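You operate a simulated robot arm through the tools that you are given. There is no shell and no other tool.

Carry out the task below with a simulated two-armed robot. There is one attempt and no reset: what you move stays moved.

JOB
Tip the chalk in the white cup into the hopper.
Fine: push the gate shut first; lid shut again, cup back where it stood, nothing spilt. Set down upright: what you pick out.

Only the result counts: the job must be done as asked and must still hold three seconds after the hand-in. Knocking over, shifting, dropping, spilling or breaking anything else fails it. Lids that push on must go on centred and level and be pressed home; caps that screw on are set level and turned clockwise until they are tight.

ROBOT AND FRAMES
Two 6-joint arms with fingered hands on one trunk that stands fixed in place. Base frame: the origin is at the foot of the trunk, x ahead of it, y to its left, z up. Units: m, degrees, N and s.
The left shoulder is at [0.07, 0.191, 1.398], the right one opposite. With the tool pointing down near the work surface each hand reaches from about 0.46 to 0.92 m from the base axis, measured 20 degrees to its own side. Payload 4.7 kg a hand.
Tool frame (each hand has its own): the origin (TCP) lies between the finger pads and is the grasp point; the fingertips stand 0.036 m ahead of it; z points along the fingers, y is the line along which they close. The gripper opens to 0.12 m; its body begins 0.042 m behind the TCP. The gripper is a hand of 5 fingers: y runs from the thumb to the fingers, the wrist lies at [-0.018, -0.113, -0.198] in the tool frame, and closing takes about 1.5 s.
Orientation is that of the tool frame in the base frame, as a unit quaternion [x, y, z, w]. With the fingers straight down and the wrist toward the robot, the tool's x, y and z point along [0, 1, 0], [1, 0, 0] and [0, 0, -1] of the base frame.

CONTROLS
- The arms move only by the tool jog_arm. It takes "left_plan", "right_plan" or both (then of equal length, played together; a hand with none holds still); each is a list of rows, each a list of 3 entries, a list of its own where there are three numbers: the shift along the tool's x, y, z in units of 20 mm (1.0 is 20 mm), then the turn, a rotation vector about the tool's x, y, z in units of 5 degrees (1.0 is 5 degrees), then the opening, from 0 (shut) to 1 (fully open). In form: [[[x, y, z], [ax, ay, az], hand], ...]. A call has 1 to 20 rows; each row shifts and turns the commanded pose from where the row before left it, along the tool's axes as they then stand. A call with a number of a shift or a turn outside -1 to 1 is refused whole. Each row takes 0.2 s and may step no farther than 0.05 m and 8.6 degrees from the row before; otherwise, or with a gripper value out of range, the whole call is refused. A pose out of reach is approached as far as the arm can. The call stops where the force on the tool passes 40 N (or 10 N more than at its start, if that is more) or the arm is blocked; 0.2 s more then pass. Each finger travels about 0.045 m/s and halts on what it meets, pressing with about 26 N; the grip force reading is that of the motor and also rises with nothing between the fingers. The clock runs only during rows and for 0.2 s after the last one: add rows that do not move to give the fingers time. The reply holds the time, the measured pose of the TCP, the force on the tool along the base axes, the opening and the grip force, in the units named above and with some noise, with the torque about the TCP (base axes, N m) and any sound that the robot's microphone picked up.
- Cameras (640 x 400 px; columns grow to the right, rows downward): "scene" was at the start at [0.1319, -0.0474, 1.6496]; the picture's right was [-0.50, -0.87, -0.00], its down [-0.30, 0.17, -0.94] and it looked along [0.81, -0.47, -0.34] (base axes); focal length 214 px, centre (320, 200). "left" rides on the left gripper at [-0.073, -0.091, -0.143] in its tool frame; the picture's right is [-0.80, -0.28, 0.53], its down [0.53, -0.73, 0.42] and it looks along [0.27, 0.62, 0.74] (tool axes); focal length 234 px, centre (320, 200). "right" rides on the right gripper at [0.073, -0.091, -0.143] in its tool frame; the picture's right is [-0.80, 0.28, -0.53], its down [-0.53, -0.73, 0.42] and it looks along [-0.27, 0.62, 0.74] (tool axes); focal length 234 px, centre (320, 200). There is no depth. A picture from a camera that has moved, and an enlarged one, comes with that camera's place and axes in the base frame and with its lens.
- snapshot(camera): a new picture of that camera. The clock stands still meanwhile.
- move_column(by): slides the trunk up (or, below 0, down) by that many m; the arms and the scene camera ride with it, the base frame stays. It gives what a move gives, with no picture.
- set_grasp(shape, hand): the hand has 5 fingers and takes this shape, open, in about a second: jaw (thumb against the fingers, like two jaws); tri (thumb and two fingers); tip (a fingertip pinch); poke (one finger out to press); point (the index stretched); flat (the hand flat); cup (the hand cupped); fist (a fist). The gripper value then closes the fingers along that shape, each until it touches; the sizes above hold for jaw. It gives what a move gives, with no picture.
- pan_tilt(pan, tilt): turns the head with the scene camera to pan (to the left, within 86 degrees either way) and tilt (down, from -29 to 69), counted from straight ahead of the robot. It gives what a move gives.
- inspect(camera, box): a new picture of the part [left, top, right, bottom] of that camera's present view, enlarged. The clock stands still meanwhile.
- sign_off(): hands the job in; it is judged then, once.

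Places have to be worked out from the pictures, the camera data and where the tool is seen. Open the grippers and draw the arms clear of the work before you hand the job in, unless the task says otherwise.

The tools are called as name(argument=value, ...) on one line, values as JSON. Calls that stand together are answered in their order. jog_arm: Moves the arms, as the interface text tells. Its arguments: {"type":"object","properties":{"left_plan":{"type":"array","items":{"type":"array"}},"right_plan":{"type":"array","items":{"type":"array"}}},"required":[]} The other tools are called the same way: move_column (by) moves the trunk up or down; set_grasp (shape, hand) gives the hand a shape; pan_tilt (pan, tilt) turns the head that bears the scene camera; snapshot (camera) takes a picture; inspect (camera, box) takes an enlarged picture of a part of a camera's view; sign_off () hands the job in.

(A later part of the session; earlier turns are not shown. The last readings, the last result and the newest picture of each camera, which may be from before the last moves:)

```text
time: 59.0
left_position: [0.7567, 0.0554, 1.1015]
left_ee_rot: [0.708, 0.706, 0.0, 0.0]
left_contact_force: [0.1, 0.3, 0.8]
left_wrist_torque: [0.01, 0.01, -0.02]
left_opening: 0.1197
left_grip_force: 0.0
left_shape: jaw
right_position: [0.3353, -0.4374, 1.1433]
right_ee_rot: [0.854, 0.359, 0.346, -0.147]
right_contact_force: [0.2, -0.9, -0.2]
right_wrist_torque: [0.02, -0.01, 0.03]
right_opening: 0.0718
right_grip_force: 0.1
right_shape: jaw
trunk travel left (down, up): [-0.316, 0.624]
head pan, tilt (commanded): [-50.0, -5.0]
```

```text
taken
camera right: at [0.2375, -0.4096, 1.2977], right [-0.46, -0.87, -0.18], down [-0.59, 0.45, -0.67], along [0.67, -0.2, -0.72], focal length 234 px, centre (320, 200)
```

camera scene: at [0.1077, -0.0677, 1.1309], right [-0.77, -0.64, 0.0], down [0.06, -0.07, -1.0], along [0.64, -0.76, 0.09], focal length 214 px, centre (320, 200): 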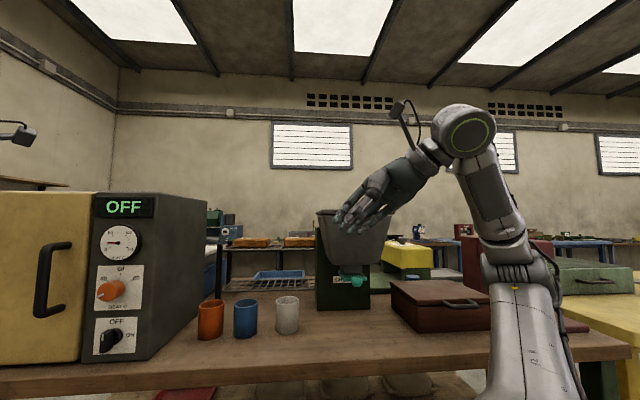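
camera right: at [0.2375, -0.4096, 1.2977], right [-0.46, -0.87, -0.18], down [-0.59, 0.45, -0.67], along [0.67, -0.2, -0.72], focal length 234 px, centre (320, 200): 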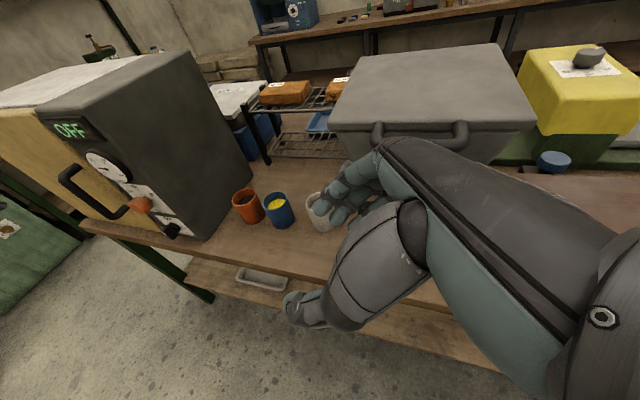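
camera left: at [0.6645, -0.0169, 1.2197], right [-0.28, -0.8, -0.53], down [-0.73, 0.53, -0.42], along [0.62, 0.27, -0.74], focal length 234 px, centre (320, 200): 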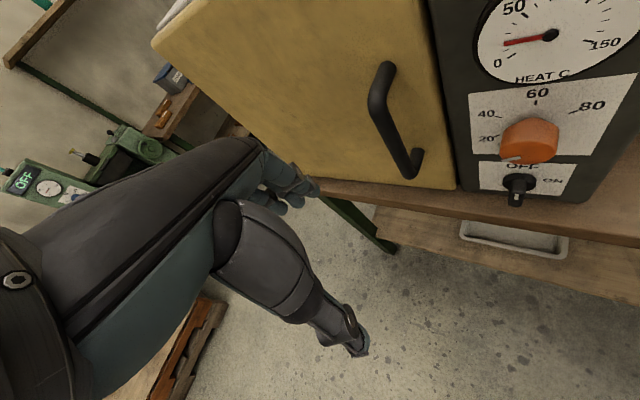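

The hand is at D≈0.546, R≈0.072, z≈1.143 in front of the bar. I try moving outward 40 mm, then right 60 mm to line up with the handle's right half.

jog_arm(right_plan=[[[-0.719, 0, -0.694], [0, 0, 0], 0.6], [[-0.719, 0, -0.694], [0, 0, 0], 0.6], [[-0.719, 0, -0.694], [0, 0, 0], 0.6], [[-0.719, 0, -0.694], [0, 0, 0], 0.6]])

jog_arm(right_plan=[[[-0.694, 0.2, 0.718], [0, 0, 0], 0.6], [[-0.694, 0.2, 0.718], [0, 0, 0], 0.6], [[-0.694, 0.2, 0.718], [0, 0, 0], 0.6]])

snapshot(camera="scene")

snapshot(camera="right")

```text
time: 60.0
left_position: [0.7563, 0.0563, 1.1018]
left_ee_rot: [0.707, 0.707, 0.0, -0.001]
left_contact_force: [0.1, -0.5, 0.8]
left_wrist_torque: [-0.07, 0.01, 0.01]
left_opening: 0.1196
left_grip_force: 0.2
left_shape: jaw
right_position: [0.2999, -0.4662, 1.1688]
right_ee_rot: [0.855, 0.359, 0.345, -0.148]
right_contact_force: [-0.2, 0.1, -0.3]
right_wrist_torque: [0.0, -0.01, -0.02]
right_opening: 0.0717
right_grip_force: 0.0
right_shape: jaw
right hand out of reach, approached as far as the arm can: row 1, 2, 3, 4
trunk travel left (down, up): [-0.316, 0.624]
head pan, tilt (commanded): [-50.0, -5.0]
```

```text
time: 60.8
left_position: [0.7572, 0.0564, 1.1008]
left_ee_rot: [0.708, 0.706, 0.0, 0.0]
left_contact_force: [0.0, 0.9, -0.2]
left_wrist_torque: [-0.02, -0.04, 0.0]
left_opening: 0.1197
left_grip_force: 0.1
left_shape: jaw
right_position: [0.3152, -0.4483, 1.154]
right_ee_rot: [0.854, 0.359, 0.347, -0.146]
right_contact_force: [-1.1, 0.0, -0.2]
right_wrist_torque: [-0.03, 0.01, 0.0]
right_opening: 0.0715
right_grip_force: 0.2
right_shape: jaw
right hand out of reach, approached as far as the arm can: row 1, 2, 3
trunk travel left (down, up): [-0.316, 0.624]
head pan, tilt (commanded): [-50.0, -5.0]
```

```text
taken
camera scene: at [0.1077, -0.0674, 1.131], right [-0.77, -0.64, 0.0], down [0.06, -0.07, -1.0], along [0.64, -0.76, 0.09], focal length 214 px, centre (320, 200)
```

scene: 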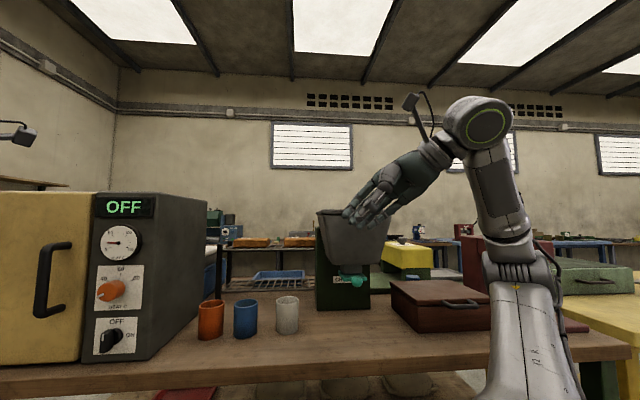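

```text
taken
camera right: at [0.2189, -0.4189, 1.3091], right [-0.46, -0.87, -0.18], down [-0.59, 0.45, -0.67], along [0.67, -0.2, -0.72], focal length 234 px, centre (320, 200)
```

right: 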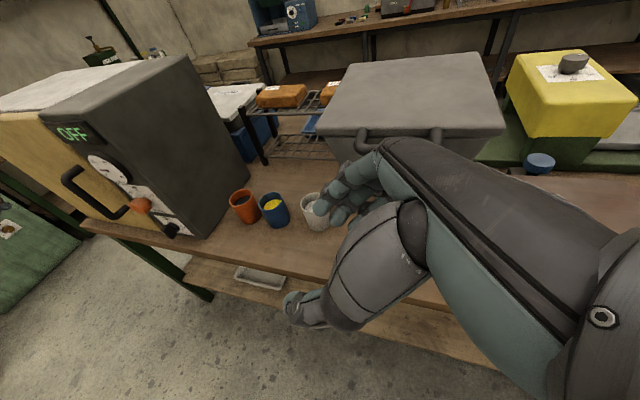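

The pattern of limits shows the arm can't fold closer than about 0.46 m to a shoulder centre that lies outboard, so for this spot the trunk must be lower. I lower it 0.15 m and then bring the hand up-right-outward to just under the bar's right half.

move_column(by=-0.15)

jog_arm(right_plan=[[[0.694, 0, -0.718], [0, 0, 0], 0.6], [[0.694, 0, -0.718], [0, 0, 0], 0.6], [[-0.719, 0, -0.694], [0, 0, 0], 0.6], [[-0.719, 0, -0.694], [0, 0, 0], 0.6], [[-0.719, 0, -0.694], [0, 0, 0], 0.6]])

snapshot(camera="scene")

snapshot(camera="right")

```text
time: 62.6
left_position: [0.7556, 0.0564, 0.9528]
left_ee_rot: [0.708, 0.706, 0.0, -0.001]
left_contact_force: [0.4, 0.0, 0.6]
left_wrist_torque: [-0.01, 0.02, -0.02]
left_opening: 0.1197
left_grip_force: 0.2
left_shape: jaw
right_position: [0.3156, -0.4485, 1.0046]
right_ee_rot: [0.854, 0.359, 0.346, -0.147]
right_contact_force: [-0.9, 0.9, -0.3]
right_wrist_torque: [0.0, -0.03, -0.01]
right_opening: 0.0718
right_grip_force: 0.0
right_shape: jaw
trunk travel left (down, up): [-0.166, 0.774]
head pan, tilt (commanded): [-50.0, -5.0]
```

```text
time: 63.8
left_position: [0.7568, 0.0554, 0.953]
left_ee_rot: [0.708, 0.706, 0.0, 0.0]
left_contact_force: [0.2, 0.5, -0.9]
left_wrist_torque: [0.02, -0.01, 0.02]
left_opening: 0.1194
left_grip_force: 0.1
left_shape: jaw
right_position: [0.282, -0.4943, 1.0355]
right_ee_rot: [0.855, 0.359, 0.346, -0.146]
right_contact_force: [0.6, 0.0, 0.4]
right_wrist_torque: [-0.01, -0.02, -0.03]
right_opening: 0.0717
right_grip_force: 0.0
right_shape: jaw
right hand out of reach, approached as far as the arm can: row 1, 2, 3, 4, 5
trunk travel left (down, up): [-0.166, 0.774]
head pan, tilt (commanded): [-50.0, -5.0]
```

```text
taken
camera scene: at [0.1071, -0.0676, 0.9811], right [-0.77, -0.64, 0.0], down [0.06, -0.07, -1.0], along [0.64, -0.76, 0.09], focal length 214 px, centre (320, 200)
```

scene: 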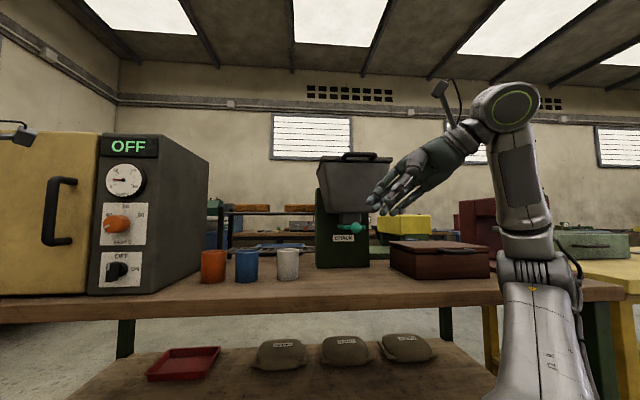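

```text
taken
camera right: at [0.1842, -0.4651, 1.1895], right [-0.46, -0.87, -0.18], down [-0.59, 0.45, -0.67], along [0.67, -0.2, -0.72], focal length 234 px, centre (320, 200)
```

right: 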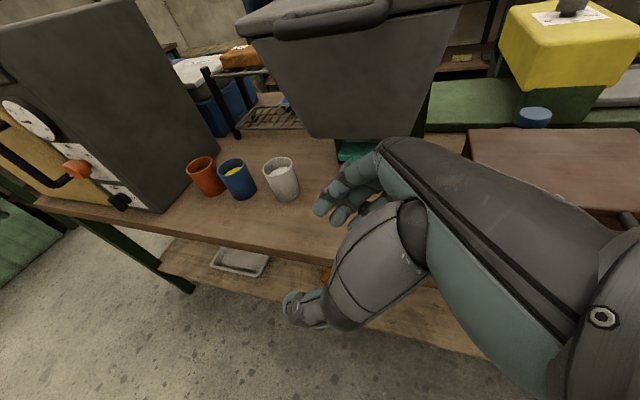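

I test a pure upward move of 40 mm from here to see how it is followed.

jog_arm(right_plan=[[[0.694, 0, -0.718], [0, 0, 0], 0.6], [[0.694, 0, -0.718], [0, 0, 0], 0.6]])

jog_arm(right_plan=[[[0, 1, 0], [0, 0, 0], 0.6], [[0, 1, 0], [0, 0, 0], 0.6]])

```text
time: 64.4
left_position: [0.7565, 0.0573, 0.9513]
left_ee_rot: [0.707, 0.707, 0.0, -0.001]
left_contact_force: [-0.2, -0.8, 0.1]
left_wrist_torque: [0.0, -0.01, 0.0]
left_opening: 0.1197
left_grip_force: 0.1
left_shape: jaw
right_position: [0.2828, -0.4938, 1.0748]
right_ee_rot: [0.854, 0.36, 0.345, -0.147]
right_contact_force: [-0.1, -0.2, -0.1]
right_wrist_torque: [0.0, -0.03, -0.02]
right_opening: 0.072
right_grip_force: 0.0
right_shape: jaw
trunk travel left (down, up): [-0.166, 0.774]
head pan, tilt (commanded): [-50.0, -5.0]
```

```text
time: 65.0
left_position: [0.7568, 0.0556, 0.9511]
left_ee_rot: [0.708, 0.706, 0.0, -0.001]
left_contact_force: [0.6, 0.0, -0.3]
left_wrist_torque: [-0.02, 0.01, 0.0]
left_opening: 0.1197
left_grip_force: 0.0
left_shape: jaw
right_position: [0.3097, -0.5222, 1.073]
right_ee_rot: [0.855, 0.358, 0.346, -0.146]
right_contact_force: [-0.9, 0.3, 0.7]
right_wrist_torque: [-0.02, -0.02, -0.01]
right_opening: 0.0716
right_grip_force: 0.1
right_shape: jaw
trunk travel left (down, up): [-0.166, 0.774]
head pan, tilt (commanded): [-50.0, -5.0]
```

Now it moves freely: hand at D≈0.588, R≈0.150, z≈1.073. I check the finger position relative to the bar.

snapshot(camera="right")

inspect(camera="scene", box=[300, 100, 460, 220])

```text
taken
camera right: at [0.2126, -0.4936, 1.2271], right [-0.46, -0.87, -0.18], down [-0.59, 0.45, -0.67], along [0.67, -0.2, -0.72], focal length 234 px, centre (320, 200)
```

right: 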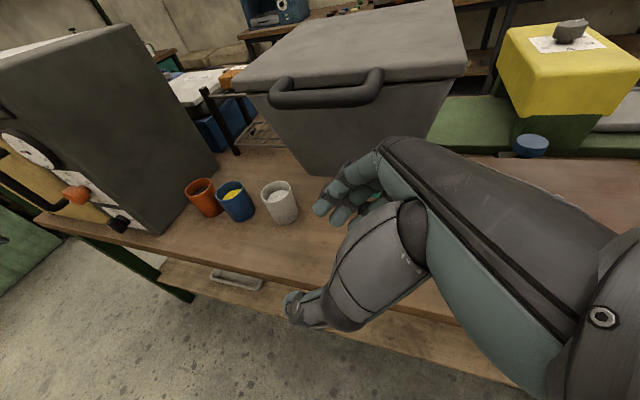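

```text
3.33 times, centred on (380, 160) of scene
camera zoom: at [0.1076, -0.0677, 0.981], right [-0.77, -0.64, 0.0], down [0.06, -0.07, -1.0], along [0.64, -0.76, 0.09], focal length 715 px, centre (120, 333)
```

zoom: 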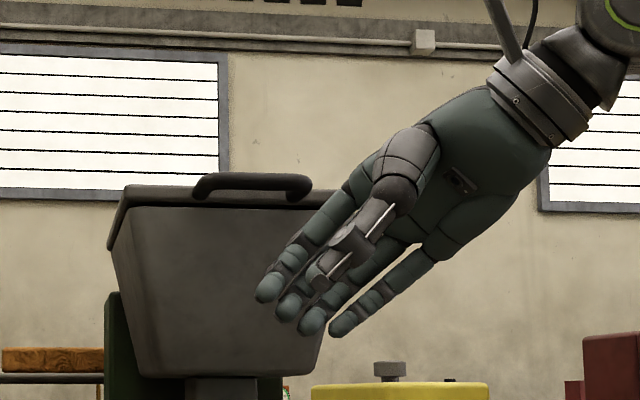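

The handle bar is confirmed at z≈1.15. I lower the trunk 40 mm and tip the fingers 15° nearer to level so the index finger can hook under the bar.

move_column(by=-0.04)

jog_arm(right_plan=[[[0, 0, 0], [0, 1, 0], 0.6], [[0, 0, 0], [0, 1, 0], 0.6], [[0, 0, 0], [0, 1, 0], 0.6]])

inspect(camera="scene", box=[300, 60, 460, 180])

```text
time: 65.8
left_position: [0.7559, 0.0565, 0.9126]
left_ee_rot: [0.708, 0.706, 0.0, 0.0]
left_contact_force: [0.2, -0.1, -0.4]
left_wrist_torque: [0.0, 0.0, 0.04]
left_opening: 0.1198
left_grip_force: 0.0
left_shape: jaw
right_position: [0.3092, -0.5217, 1.0323]
right_ee_rot: [0.854, 0.36, 0.347, -0.147]
right_contact_force: [0.2, 1.0, 0.3]
right_wrist_torque: [0.0, 0.0, -0.01]
right_opening: 0.0718
right_grip_force: 0.1
right_shape: jaw
trunk travel left (down, up): [-0.126, 0.814]
head pan, tilt (commanded): [-50.0, -5.0]
```

```text
time: 66.6
left_position: [0.7557, 0.0569, 0.9143]
left_ee_rot: [0.707, 0.707, 0.001, 0.0]
left_contact_force: [-0.4, 0.0, 0.9]
left_wrist_torque: [-0.04, -0.03, 0.04]
left_opening: 0.1198
left_grip_force: 0.0
left_shape: jaw
right_position: [0.3102, -0.5009, 1.054]
right_ee_rot: [0.802, 0.336, 0.456, -0.192]
right_contact_force: [0.2, -0.4, 0.6]
right_wrist_torque: [-0.02, 0.03, -0.03]
right_opening: 0.0716
right_grip_force: 0.0
right_shape: jaw
right hand out of reach, approached as far as the arm can: row 2, 3
trunk travel left (down, up): [-0.126, 0.814]
head pan, tilt (commanded): [-50.0, -5.0]
```

```text
3.33 times, centred on (380, 120) of scene
camera zoom: at [0.1062, -0.067, 0.9413], right [-0.77, -0.64, 0.0], down [0.06, -0.07, -1.0], along [0.64, -0.76, 0.09], focal length 715 px, centre (120, 467)
```

zoom: 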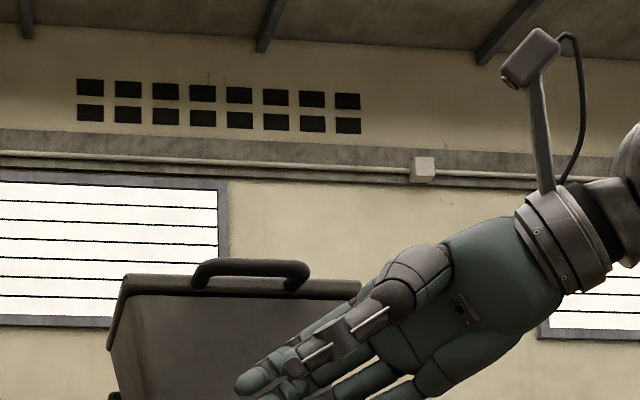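

TCP is at D≈0.574, R≈0.135, z≈1.054, fingers sloping 31°. I move right 20 mm and outward 55 mm so the fingers come beneath the bar.

jog_arm(right_plan=[[[-0.511, 0, -0.86], [0, 0, 0], 0.6], [[0, 0.92, 0], [0, 0, 0], 0.6], [[0, 0.92, 0], [0, 0, 0], 0.6], [[0, 0.92, 0], [0, 0, 0], 0.6]])

inspect(camera="scene", box=[300, 60, 460, 180])

snapshot(camera="right")

```text
time: 67.6
left_position: [0.7574, 0.0561, 0.9125]
left_ee_rot: [0.707, 0.707, -0.001, 0.001]
left_contact_force: [-0.4, 0.2, -0.6]
left_wrist_torque: [-0.01, 0.05, -0.01]
left_opening: 0.1199
left_grip_force: 0.0
left_shape: jaw
right_position: [0.3366, -0.5499, 1.0577]
right_ee_rot: [0.802, 0.337, 0.454, -0.192]
right_contact_force: [-0.5, 0.1, -0.6]
right_wrist_torque: [-0.03, 0.02, -0.01]
right_opening: 0.0716
right_grip_force: 0.1
right_shape: jaw
right hand out of reach, approached as far as the arm can: row 2, 3
trunk travel left (down, up): [-0.126, 0.814]
head pan, tilt (commanded): [-50.0, -5.0]
```

```text
3.33 times, centred on (380, 120) of scene
camera zoom: at [0.1075, -0.0677, 0.941], right [-0.77, -0.64, 0.0], down [0.06, -0.07, -1.0], along [0.64, -0.76, 0.09], focal length 715 px, centre (120, 467)
```

zoom: 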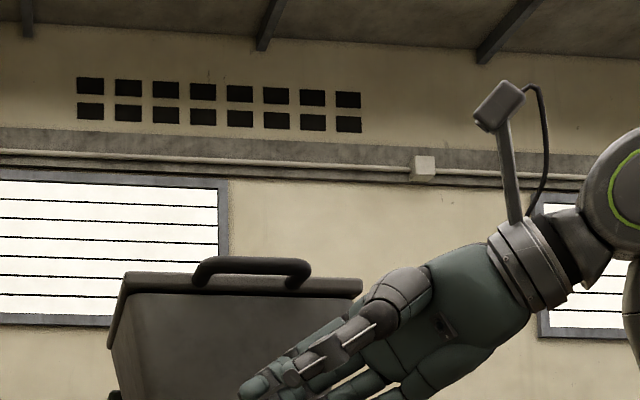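

```text
taken
camera right: at [0.2116, -0.5472, 1.1948], right [-0.4, -0.81, -0.42], down [-0.46, 0.58, -0.67], along [0.79, -0.08, -0.61], focal length 234 px, centre (320, 200)
```

right: 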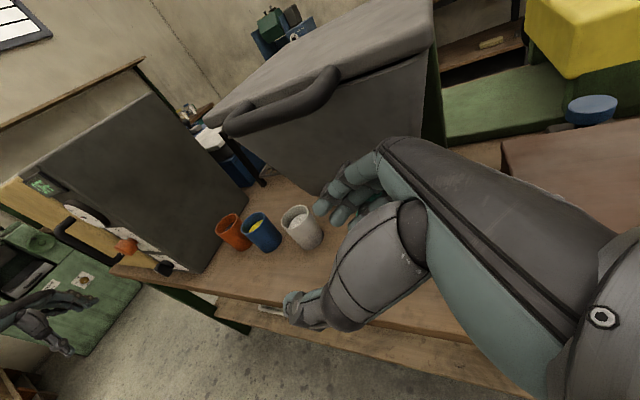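

The hand is under and slightly before the bar (D≈0.627, R≈0.151, z≈1.058). I raise it 35 mm in small steps, watching for contact.

jog_arm(right_plan=[[[0.5, 0, -0.3], [0, 0, 0], 0.6], [[0.5, 0, -0.3], [0, 0, 0], 0.6], [[0.5, 0, -0.3], [0, 0, 0], 0.6]])

inspect(camera="scene", box=[300, 60, 460, 180])

inspect(camera="right", box=[200, 30, 440, 230])

```text
time: 68.4
left_position: [0.7562, 0.0563, 0.9127]
left_ee_rot: [0.707, 0.707, 0.0, 0.0]
left_contact_force: [-0.2, 0.7, 0.3]
left_wrist_torque: [-0.01, 0.02, 0.01]
left_opening: 0.1199
left_grip_force: 0.0
left_shape: jaw
right_position: [0.3345, -0.55, 1.0912]
right_ee_rot: [0.801, 0.338, 0.455, -0.192]
right_contact_force: [-0.4, 0.5, 0.4]
right_wrist_torque: [0.0, -0.02, -0.03]
right_opening: 0.0717
right_grip_force: 0.0
right_shape: jaw
trunk travel left (down, up): [-0.126, 0.814]
head pan, tilt (commanded): [-50.0, -5.0]
```

```text
3.33 times, centred on (380, 120) of scene
camera zoom: at [0.1074, -0.0673, 0.9411], right [-0.77, -0.64, 0.0], down [0.06, -0.07, -1.0], along [0.64, -0.76, 0.09], focal length 715 px, centre (120, 467)
```

zoom: 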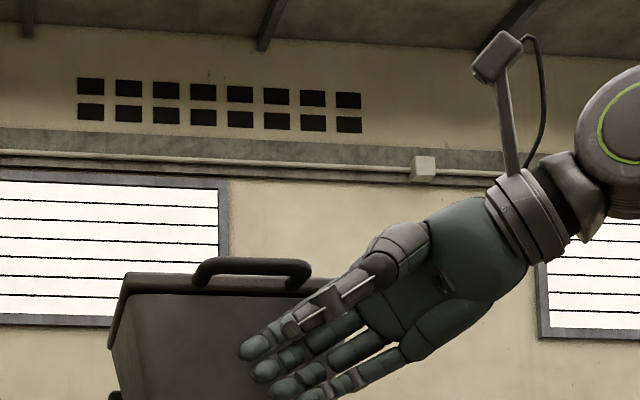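

```text
2.00 times, centred on (320, 130) of right
camera zoom: at [0.2118, -0.5478, 1.2279], right [-0.4, -0.81, -0.42], down [-0.46, 0.58, -0.67], along [0.79, -0.08, -0.61], focal length 468 px, centre (320, 340)
```

zoom: 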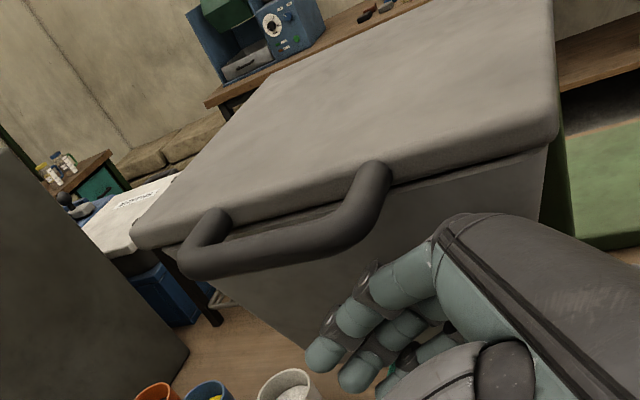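

The index finger is now directly below the bar's right end, about 1 cm under it. I lift 40 mm to engage and begin raising the lid.

jog_arm(right_plan=[[[0.43, 0, -0.256], [0, 0, 0], 0.6], [[0.43, 0, -0.256], [0, 0, 0], 0.6], [[0.43, 0, -0.256], [0, 0, 0], 0.6], [[0.43, 0.05, -0.256], [0, 0, 0], 0.6]])

inspect(camera="scene", box=[300, 60, 460, 180])

inspect(camera="right", box=[200, 30, 440, 230])

```text
time: 69.4
left_position: [0.7564, 0.0556, 0.9127]
left_ee_rot: [0.707, 0.707, 0.0, 0.0]
left_contact_force: [0.5, -0.2, -0.8]
left_wrist_torque: [0.02, 0.0, 0.0]
left_opening: 0.1195
left_grip_force: 0.0
left_shape: jaw
right_position: [0.3371, -0.5499, 1.1319]
right_ee_rot: [0.802, 0.336, 0.454, -0.193]
right_contact_force: [-1.8, -0.1, -1.5]
right_wrist_torque: [0.06, -0.05, -0.13]
right_opening: 0.0716
right_grip_force: 0.1
right_shape: jaw
trunk travel left (down, up): [-0.126, 0.814]
head pan, tilt (commanded): [-50.0, -5.0]
```

```text
3.33 times, centred on (380, 120) of scene
camera zoom: at [0.1072, -0.0677, 0.941], right [-0.77, -0.64, 0.0], down [0.06, -0.07, -1.0], along [0.64, -0.76, 0.09], focal length 715 px, centre (120, 467)
```

zoom: 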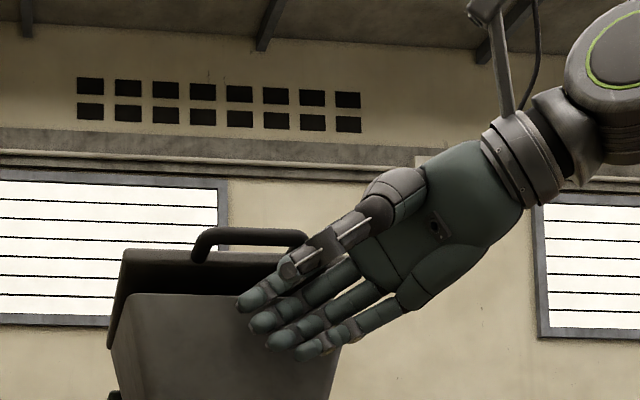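

```text
2.00 times, centred on (320, 130) of right
camera zoom: at [0.2127, -0.5489, 1.2679], right [-0.4, -0.81, -0.42], down [-0.46, 0.58, -0.67], along [0.79, -0.08, -0.61], focal length 468 px, centre (320, 340)
```

zoom: 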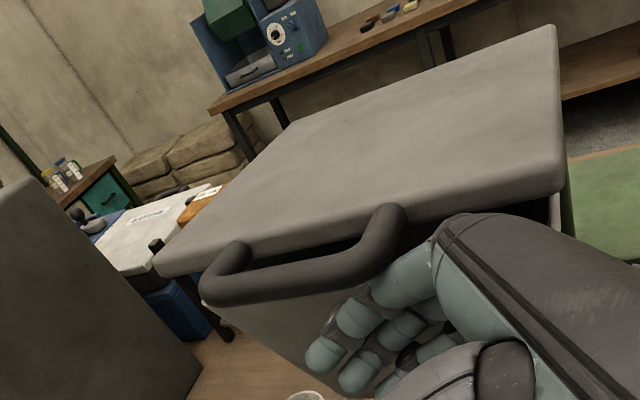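

The lid is lifting on a rear hinge with barely 2 N. I follow its arc further up (to roughly 20°).

jog_arm(right_plan=[[[0.473, 0.35, -0.28], [0, 0, 0], 0.6], [[0.84, 0.25, -0.5], [0, 0, 0], 0.6], [[0.84, 0.25, -0.5], [0, 0, 0], 0.6]])

inspect(camera="right", box=[200, 30, 440, 230])

snapshot(camera="scene")

```text
time: 70.2
left_position: [0.7567, 0.0563, 0.9121]
left_ee_rot: [0.707, 0.707, -0.001, 0.0]
left_contact_force: [-0.4, -0.3, 0.3]
left_wrist_torque: [-0.02, 0.0, 0.04]
left_opening: 0.1196
left_grip_force: 0.0
left_shape: jaw
right_position: [0.3499, -0.5633, 1.1834]
right_ee_rot: [0.802, 0.337, 0.455, -0.193]
right_contact_force: [-1.6, 0.5, -0.9]
right_wrist_torque: [0.0, -0.06, -0.04]
right_opening: 0.0718
right_grip_force: 0.1
right_shape: jaw
trunk travel left (down, up): [-0.126, 0.814]
head pan, tilt (commanded): [-50.0, -5.0]
```

```text
2.00 times, centred on (320, 130) of right
camera zoom: at [0.2261, -0.561, 1.3193], right [-0.4, -0.81, -0.42], down [-0.46, 0.58, -0.67], along [0.79, -0.08, -0.61], focal length 468 px, centre (320, 340)
```

zoom: 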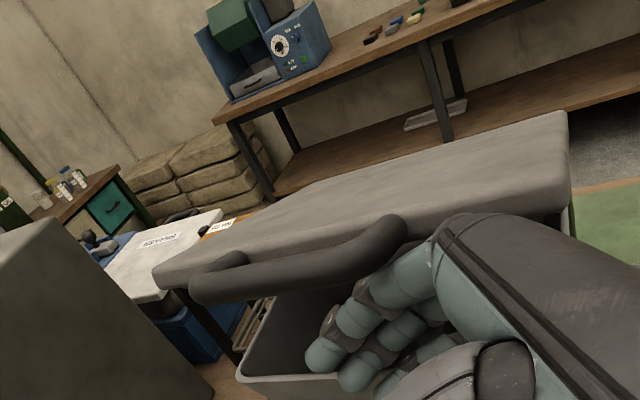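

```text
taken
camera scene: at [0.1076, -0.0677, 0.941], right [-0.77, -0.64, 0.0], down [0.06, -0.07, -1.0], along [0.64, -0.76, 0.09], focal length 214 px, centre (320, 200)
```

scene: 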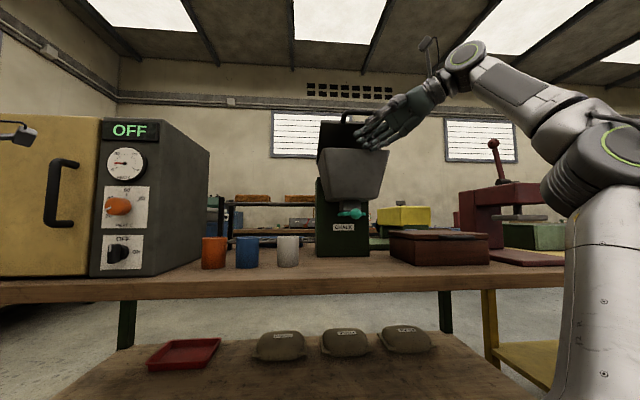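

The lid is at about 20–25° and follows smoothly. I continue along the arc to roughly 40°.

jog_arm(right_plan=[[[0.795, 0.425, -0.474], [0, 0, 0], 0.6], [[0.795, 0.425, -0.474], [0, 0, 0], 0.6], [[0.73, 0.575, -0.435], [0, 0, 0], 0.6], [[0.73, 0.575, -0.435], [0, 0, 0], 0.6]])

inspect(camera="right", box=[200, 30, 440, 230])

inspect(camera="scene", box=[280, 40, 520, 220])

```text
time: 71.2
left_position: [0.7562, 0.0566, 0.9124]
left_ee_rot: [0.708, 0.706, 0.0, 0.0]
left_contact_force: [-0.7, -0.3, -1.0]
left_wrist_torque: [-0.02, -0.01, 0.0]
left_opening: 0.1198
left_grip_force: 0.1
left_shape: jaw
right_position: [0.3653, -0.6026, 1.1906]
right_ee_rot: [0.801, 0.337, 0.456, -0.191]
right_contact_force: [0.5, 0.6, -0.4]
right_wrist_torque: [0.01, -0.03, -0.05]
right_opening: 0.0715
right_grip_force: 0.0
right_shape: jaw
right hand out of reach, approached as far as the arm can: row 1, 2, 3, 4
trunk travel left (down, up): [-0.126, 0.814]
head pan, tilt (commanded): [-50.0, -5.0]
```

```text
2.00 times, centred on (320, 130) of right
camera zoom: at [0.2413, -0.6012, 1.3272], right [-0.4, -0.81, -0.42], down [-0.46, 0.58, -0.67], along [0.79, -0.08, -0.61], focal length 468 px, centre (320, 340)
```

zoom: 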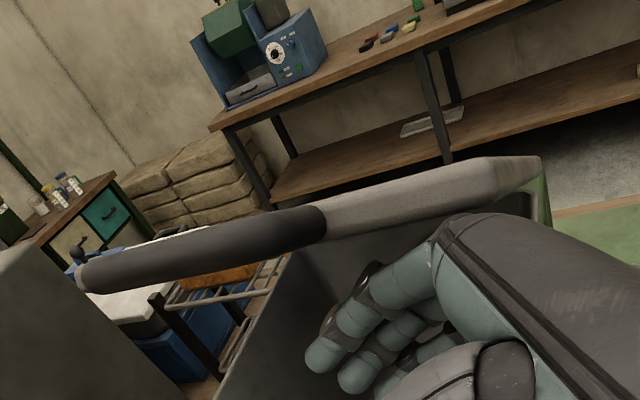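

```text
2.22 times, centred on (400, 130) of scene
camera zoom: at [0.1071, -0.0673, 0.9412], right [-0.77, -0.64, 0.0], down [0.06, -0.07, -1.0], along [0.64, -0.76, 0.09], focal length 477 px, centre (142, 356)
```

zoom: 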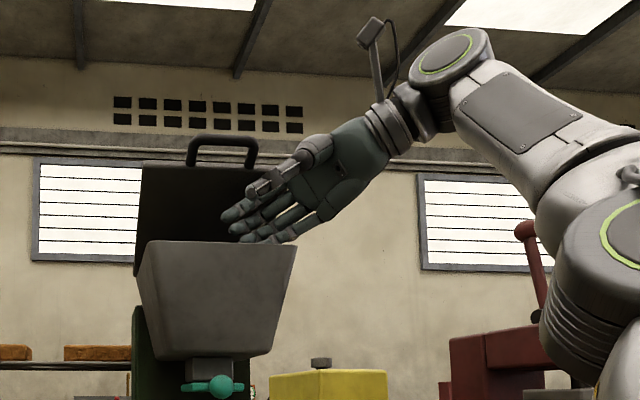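

The lid is now well open and resting on my fingers; the arm is at its upward reach, so I raise the trunk 40 mm to keep lifting, then push outward.

move_column(by=0.04)

jog_arm(right_plan=[[[0, 1, 0], [0, 0, 0], 0.6], [[0, 1, 0], [0, 0, 0], 0.6]])

inspect(camera="scene", box=[280, 40, 520, 220])

inspect(camera="right", box=[200, 30, 440, 230])

```text
time: 72.0
left_position: [0.7573, 0.0563, 0.9518]
left_ee_rot: [0.708, 0.707, -0.001, -0.001]
left_contact_force: [-0.5, 0.4, -0.6]
left_wrist_torque: [0.01, 0.03, -0.02]
left_opening: 0.1198
left_grip_force: 0.0
left_shape: jaw
right_position: [0.3658, -0.6024, 1.2299]
right_ee_rot: [0.802, 0.337, 0.455, -0.192]
right_contact_force: [0.6, 0.4, -0.3]
right_wrist_torque: [0.02, -0.01, 0.0]
right_opening: 0.0719
right_grip_force: 0.0
right_shape: jaw
trunk travel left (down, up): [-0.166, 0.774]
head pan, tilt (commanded): [-50.0, -5.0]
```

```text
time: 72.7
left_position: [0.7569, 0.0564, 0.9516]
left_ee_rot: [0.708, 0.706, -0.001, -0.001]
left_contact_force: [0.8, 0.2, -0.6]
left_wrist_torque: [-0.03, 0.01, 0.02]
left_opening: 0.12
left_grip_force: 0.0
left_shape: jaw
right_position: [0.3859, -0.6173, 1.2198]
right_ee_rot: [0.802, 0.336, 0.455, -0.192]
right_contact_force: [-0.7, 1.2, -1.6]
right_wrist_torque: [0.05, -0.02, -0.05]
right_opening: 0.0717
right_grip_force: 0.0
right_shape: jaw
right hand out of reach, approached as far as the arm can: row 1, 2
trunk travel left (down, up): [-0.166, 0.774]
head pan, tilt (commanded): [-50.0, -5.0]
```

```text
2.22 times, centred on (400, 130) of scene
camera zoom: at [0.1075, -0.0674, 0.981], right [-0.77, -0.64, 0.0], down [0.06, -0.07, -1.0], along [0.64, -0.76, 0.09], focal length 477 px, centre (142, 356)
```

zoom: 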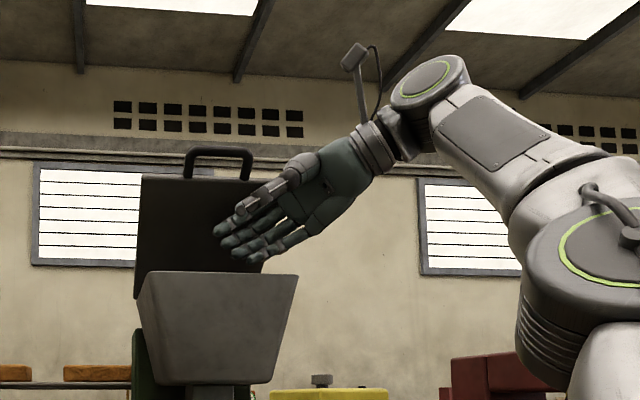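

```text
2.00 times, centred on (320, 130) of right
camera zoom: at [0.263, -0.616, 1.3565], right [-0.4, -0.81, -0.42], down [-0.46, 0.58, -0.67], along [0.79, -0.08, -0.61], focal length 468 px, centre (320, 340)
```

zoom: 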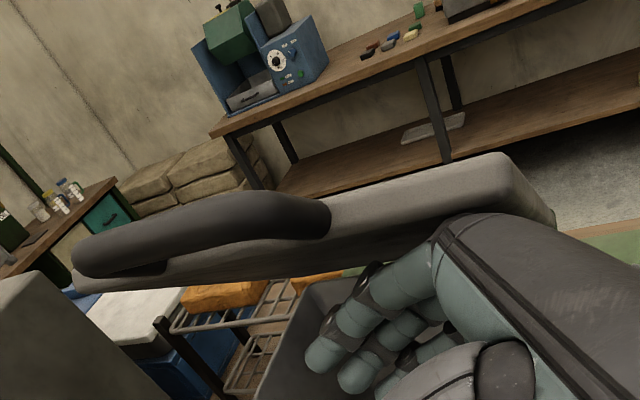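

The lid is at about 48° (front edge near D 0.767, z 1.288), carried near its right edge by my knuckles. I shift the hand left and farther under the lid while dropping it a little, then raise the trunk to regain height.

jog_arm(right_plan=[[[-0.2, 0.5, 0.69], [0, 0, 0], 0.6], [[-0.2, 0.5, 0.69], [0, 0, 0], 0.6], [[-0.2, 0.5, 0.69], [0, 0, 0], 0.6]])

move_column(by=0.05)

inspect(camera="scene", box=[280, 40, 520, 220])

inspect(camera="right", box=[200, 30, 440, 230])

```text
time: 73.5
left_position: [0.7563, 0.0555, 0.9505]
left_ee_rot: [0.708, 0.706, -0.001, -0.001]
left_contact_force: [0.6, -0.8, 0.8]
left_wrist_torque: [-0.05, -0.01, 0.0]
left_opening: 0.1196
left_grip_force: 0.1
left_shape: jaw
right_position: [0.4312, -0.6168, 1.1869]
right_ee_rot: [0.801, 0.338, 0.455, -0.193]
right_contact_force: [0.6, -0.1, 0.3]
right_wrist_torque: [0.0, 0.03, 0.04]
right_opening: 0.0718
right_grip_force: 0.0
right_shape: jaw
trunk travel left (down, up): [-0.166, 0.774]
head pan, tilt (commanded): [-50.0, -5.0]
```

```text
time: 74.4
left_position: [0.7557, 0.0547, 1.0019]
left_ee_rot: [0.708, 0.706, 0.0, -0.001]
left_contact_force: [0.8, 0.6, -0.2]
left_wrist_torque: [0.0, 0.01, -0.01]
left_opening: 0.1196
left_grip_force: 0.0
left_shape: jaw
right_position: [0.432, -0.6177, 1.2367]
right_ee_rot: [0.802, 0.336, 0.455, -0.192]
right_contact_force: [-0.4, 0.9, 0.6]
right_wrist_torque: [0.01, 0.0, -0.01]
right_opening: 0.0716
right_grip_force: 0.1
right_shape: jaw
trunk travel left (down, up): [-0.216, 0.724]
head pan, tilt (commanded): [-50.0, -5.0]
```

```text
2.22 times, centred on (400, 130) of scene
camera zoom: at [0.1077, -0.0676, 1.031], right [-0.77, -0.64, 0.0], down [0.06, -0.07, -1.0], along [0.64, -0.76, 0.09], focal length 477 px, centre (142, 356)
```

zoom: 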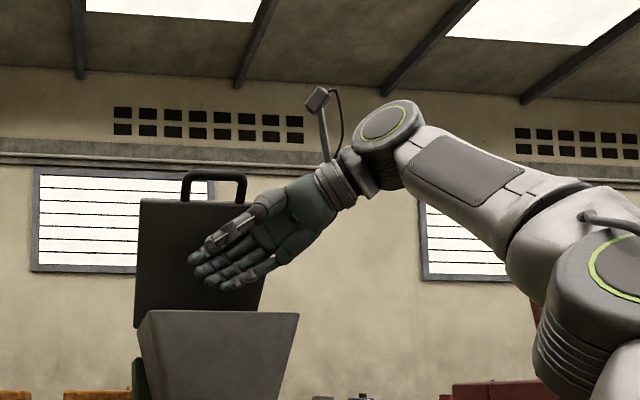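

```text
2.00 times, centred on (320, 130) of right
camera zoom: at [0.3062, -0.6156, 1.3735], right [-0.4, -0.81, -0.42], down [-0.46, 0.58, -0.67], along [0.79, -0.08, -0.61], focal length 468 px, centre (320, 340)
```

zoom: 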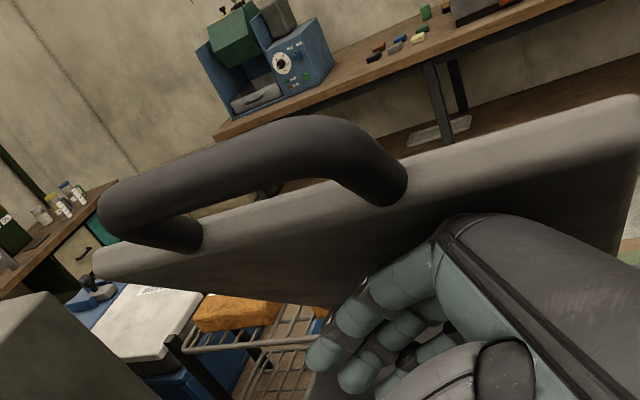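

The lid sits at about 51° and my force readings are near zero, so it may hold itself by friction. I push the hand farther outward under it.

jog_arm(right_plan=[[[-0.2, 1, 0.12], [0, 0, 0], 0.6], [[-0.2, 1, 0.12], [0, 0, 0], 0.6]])

move_column(by=0.04)

inspect(camera="scene", box=[280, 40, 520, 220])

inspect(camera="right", box=[200, 30, 440, 230])

```text
time: 75.0
left_position: [0.7559, 0.0554, 1.0011]
left_ee_rot: [0.708, 0.707, 0.0, 0.0]
left_contact_force: [0.0, 0.0, 0.4]
left_wrist_torque: [0.0, 0.02, 0.02]
left_opening: 0.1195
left_grip_force: 0.1
left_shape: jaw
right_position: [0.4539, -0.6421, 1.2223]
right_ee_rot: [0.802, 0.336, 0.456, -0.191]
right_contact_force: [-1.5, 1.2, -1.2]
right_wrist_torque: [0.03, -0.06, -0.05]
right_opening: 0.0717
right_grip_force: 0.0
right_shape: jaw
right hand out of reach, approached as far as the arm can: row 2
trunk travel left (down, up): [-0.216, 0.724]
head pan, tilt (commanded): [-50.0, -5.0]
```

```text
time: 75.8
left_position: [0.7567, 0.0557, 1.0404]
left_ee_rot: [0.708, 0.707, 0.0, 0.0]
left_contact_force: [-0.7, 0.3, -0.2]
left_wrist_torque: [0.01, -0.01, 0.0]
left_opening: 0.1196
left_grip_force: 0.2
left_shape: jaw
right_position: [0.455, -0.6419, 1.263]
right_ee_rot: [0.801, 0.336, 0.457, -0.191]
right_contact_force: [-1.5, 1.0, -0.1]
right_wrist_torque: [0.0, 0.01, -0.05]
right_opening: 0.071
right_grip_force: 0.0
right_shape: jaw
trunk travel left (down, up): [-0.256, 0.684]
head pan, tilt (commanded): [-50.0, -5.0]
```

```text
2.22 times, centred on (400, 130) of scene
camera zoom: at [0.1075, -0.0675, 1.071], right [-0.77, -0.64, 0.0], down [0.06, -0.07, -1.0], along [0.64, -0.76, 0.09], focal length 477 px, centre (142, 356)
```

zoom: 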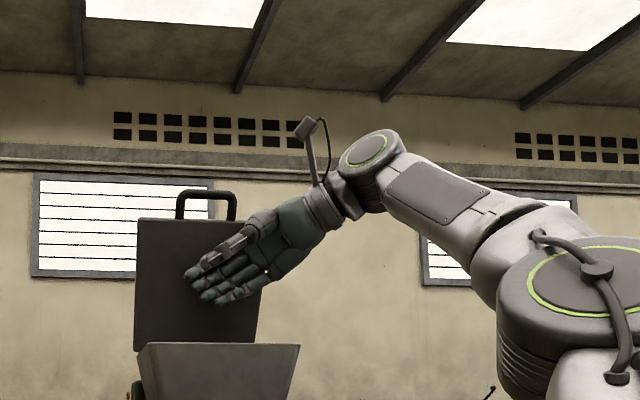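

```text
2.00 times, centred on (320, 130) of right
camera zoom: at [0.3297, -0.6405, 1.3993], right [-0.4, -0.81, -0.42], down [-0.46, 0.58, -0.67], along [0.79, -0.08, -0.61], focal length 468 px, centre (320, 340)
```

zoom: 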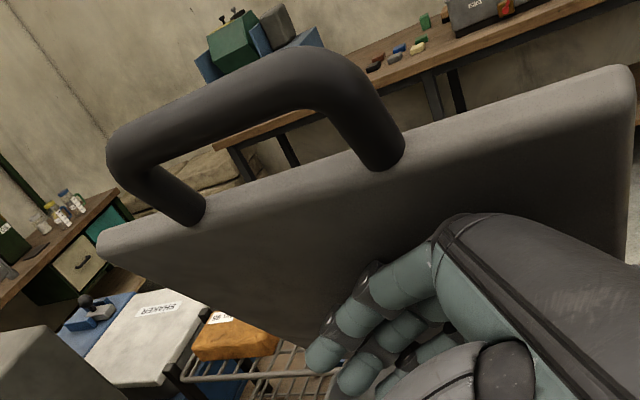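

The lid is at roughly 62°. I keep pushing it outward the same way.

jog_arm(right_plan=[[[-0.3, 1, 0.18], [0, 0, 0], 0.6], [[-0.3, 1, 0.18], [0, 0, 0], 0.6]])

move_column(by=0.04)

jog_arm(right_plan=[[[-0.3, 1, 0.18], [0, 0, 0], 0.6], [[-0.3, 1, 0.18], [0, 0, 0], 0.6]])

inspect(camera="scene", box=[280, 40, 520, 220])

inspect(camera="right", box=[200, 30, 440, 230])

```text
time: 76.4
left_position: [0.7571, 0.0554, 1.0419]
left_ee_rot: [0.708, 0.706, 0.0, 0.001]
left_contact_force: [0.1, -0.5, 0.0]
left_wrist_torque: [0.01, 0.04, 0.0]
left_opening: 0.1195
left_grip_force: 0.1
left_shape: jaw
right_position: [0.4731, -0.6647, 1.2371]
right_ee_rot: [0.802, 0.336, 0.457, -0.189]
right_contact_force: [-1.1, 1.5, -1.4]
right_wrist_torque: [0.07, 0.03, 0.01]
right_opening: 0.0707
right_grip_force: 0.0
right_shape: jaw
right hand out of reach, approached as far as the arm can: row 1, 2
trunk travel left (down, up): [-0.256, 0.684]
head pan, tilt (commanded): [-50.0, -5.0]
```

```text
time: 77.2
left_position: [0.7568, 0.0555, 1.0824]
left_ee_rot: [0.708, 0.706, 0.0, 0.0]
left_contact_force: [0.7, -0.3, 1.0]
left_wrist_torque: [-0.03, 0.01, -0.02]
left_opening: 0.1197
left_grip_force: 0.0
left_shape: jaw
right_position: [0.4736, -0.6637, 1.2771]
right_ee_rot: [0.802, 0.336, 0.457, -0.19]
right_contact_force: [-2.5, 1.2, 0.8]
right_wrist_torque: [-0.02, -0.02, -0.08]
right_opening: 0.0711
right_grip_force: 0.0
right_shape: jaw
trunk travel left (down, up): [-0.296, 0.644]
head pan, tilt (commanded): [-50.0, -5.0]
```

```text
time: 77.8
left_position: [0.7566, 0.0546, 1.0827]
left_ee_rot: [0.707, 0.707, 0.0, 0.001]
left_contact_force: [0.2, -0.1, -0.2]
left_wrist_torque: [0.01, 0.02, 0.01]
left_opening: 0.1198
left_grip_force: 0.1
left_shape: jaw
right_position: [0.4917, -0.6831, 1.2505]
right_ee_rot: [0.802, 0.335, 0.457, -0.189]
right_contact_force: [-0.4, 1.7, -0.8]
right_wrist_torque: [0.01, 0.02, -0.03]
right_opening: 0.0713
right_grip_force: 0.1
right_shape: jaw
right hand out of reach, approached as far as the arm can: row 1, 2
trunk travel left (down, up): [-0.296, 0.644]
head pan, tilt (commanded): [-50.0, -5.0]
```

```text
2.22 times, centred on (400, 130) of scene
camera zoom: at [0.1074, -0.0676, 1.111], right [-0.77, -0.64, 0.0], down [0.06, -0.07, -1.0], along [0.64, -0.76, 0.09], focal length 477 px, centre (142, 356)
```

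zoom: 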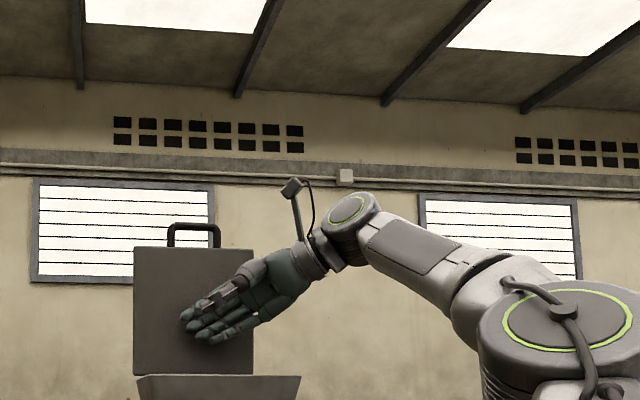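

```text
2.00 times, centred on (320, 130) of right
camera zoom: at [0.3665, -0.6816, 1.3861], right [-0.41, -0.81, -0.42], down [-0.45, 0.58, -0.68], along [0.79, -0.08, -0.6], focal length 468 px, centre (320, 340)
```

zoom: 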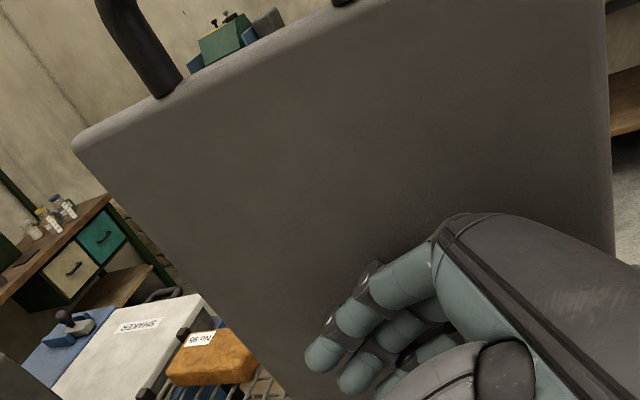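

The lid is close to vertical now. I continue pushing outward to see where it stops.

move_column(by=0.04)

jog_arm(right_plan=[[[-0.5, 1, 0.3], [0, 0, 0], 0.6], [[-0.5, 1, 0.3], [0, 0, 0], 0.6], [[-0.5, 1, 0.3], [0, 0, 0], 0.6]])

inspect(camera="scene", box=[280, 40, 520, 220])

inspect(camera="right", box=[200, 30, 440, 230])

```text
time: 78.7
left_position: [0.7566, 0.0561, 1.1227]
left_ee_rot: [0.708, 0.707, -0.001, 0.0]
left_contact_force: [1.1, 0.1, 0.0]
left_wrist_torque: [0.0, 0.02, -0.02]
left_opening: 0.1196
left_grip_force: 0.0
left_shape: jaw
right_position: [0.4922, -0.6841, 1.2908]
right_ee_rot: [0.801, 0.336, 0.458, -0.189]
right_contact_force: [-2.2, 0.7, 0.4]
right_wrist_torque: [-0.06, 0.0, -0.05]
right_opening: 0.0714
right_grip_force: 0.0
right_shape: jaw
trunk travel left (down, up): [-0.336, 0.604]
head pan, tilt (commanded): [-50.0, -5.0]
```

```text
time: 79.5
left_position: [0.7537, 0.0577, 1.124]
left_ee_rot: [0.708, 0.706, 0.001, 0.001]
left_contact_force: [0.1, 0.7, 0.0]
left_wrist_torque: [0.01, 0.0, 0.0]
left_opening: 0.1195
left_grip_force: 0.0
left_shape: jaw
right_position: [0.5156, -0.7105, 1.2461]
right_ee_rot: [0.801, 0.336, 0.459, -0.187]
right_contact_force: [-8.2, 6.9, 6.0]
right_wrist_torque: [-0.44, -0.23, -0.39]
right_opening: 0.07
right_grip_force: 0.0
right_shape: jaw
right hand out of reach, approached as far as the arm can: row 1, 2, 3
trunk travel left (down, up): [-0.336, 0.604]
head pan, tilt (commanded): [-50.0, -5.0]
```

```text
2.22 times, centred on (400, 130) of scene
camera zoom: at [0.1052, -0.0653, 1.1516], right [-0.77, -0.64, 0.0], down [0.06, -0.07, -1.0], along [0.64, -0.76, 0.09], focal length 477 px, centre (142, 356)
```

zoom: 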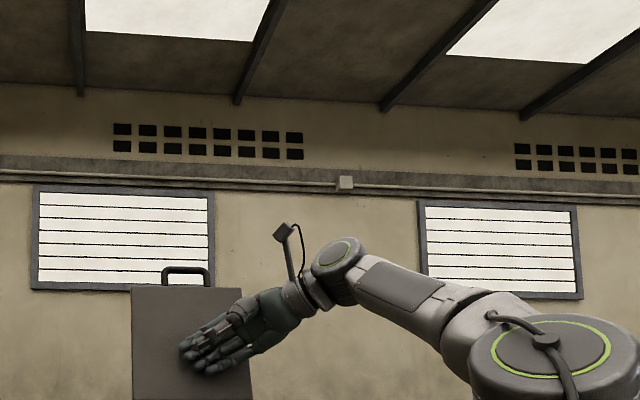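

```text
2.00 times, centred on (320, 130) of right
camera zoom: at [0.3898, -0.707, 1.3812], right [-0.41, -0.81, -0.42], down [-0.45, 0.58, -0.68], along [0.8, -0.09, -0.6], focal length 468 px, centre (320, 340)
```

zoom: 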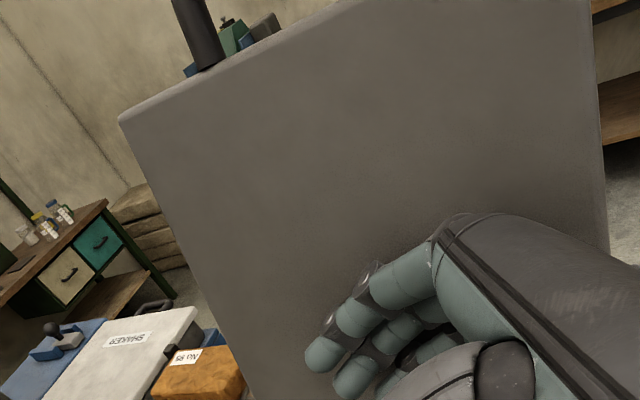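

The force rose to about 11 N against outward motion: the lid seems to be at its stop, slightly past vertical. I retract 20 mm and check whether it stays.

jog_arm(right_plan=[[[0, -0.5, 0], [0, 0, 0], 0.6], [[0, -0.5, 0], [0, 0, 0], 0.6]])

inspect(camera="scene", box=[280, 40, 520, 220])

inspect(camera="right", box=[200, 30, 440, 230])

```text
time: 80.1
left_position: [0.756, 0.0567, 1.123]
left_ee_rot: [0.707, 0.707, 0.0, 0.0]
left_contact_force: [0.2, 0.0, 0.3]
left_wrist_torque: [-0.01, 0.02, -0.01]
left_opening: 0.1198
left_grip_force: 0.0
left_shape: jaw
right_position: [0.5057, -0.7, 1.2408]
right_ee_rot: [0.801, 0.335, 0.459, -0.189]
right_contact_force: [1.0, 0.6, -0.1]
right_wrist_torque: [0.0, 0.01, -0.02]
right_opening: 0.0716
right_grip_force: 0.0
right_shape: jaw
trunk travel left (down, up): [-0.336, 0.604]
head pan, tilt (commanded): [-50.0, -5.0]
```

```text
2.22 times, centred on (400, 130) of scene
camera zoom: at [0.1071, -0.0674, 1.1511], right [-0.77, -0.64, 0.0], down [0.06, -0.07, -1.0], along [0.64, -0.76, 0.09], focal length 477 px, centre (142, 356)
```

zoom: 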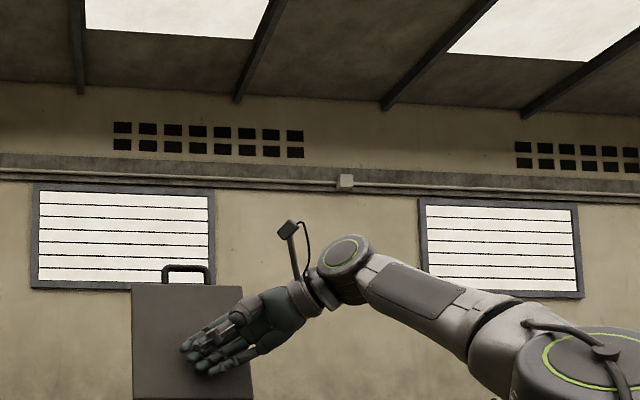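

```text
2.00 times, centred on (320, 130) of right
camera zoom: at [0.3802, -0.6975, 1.3767], right [-0.41, -0.81, -0.42], down [-0.45, 0.58, -0.68], along [0.79, -0.08, -0.6], focal length 468 px, centre (320, 340)
```

zoom: 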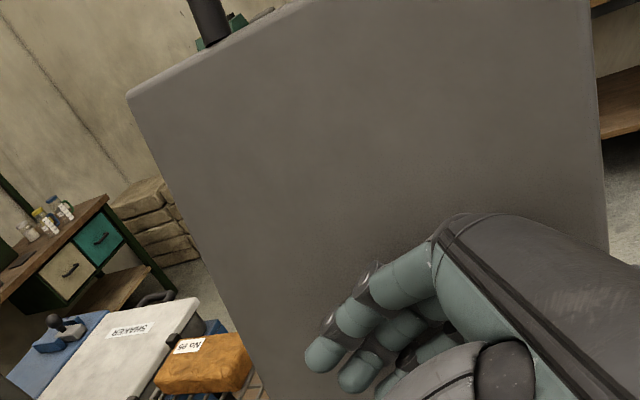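

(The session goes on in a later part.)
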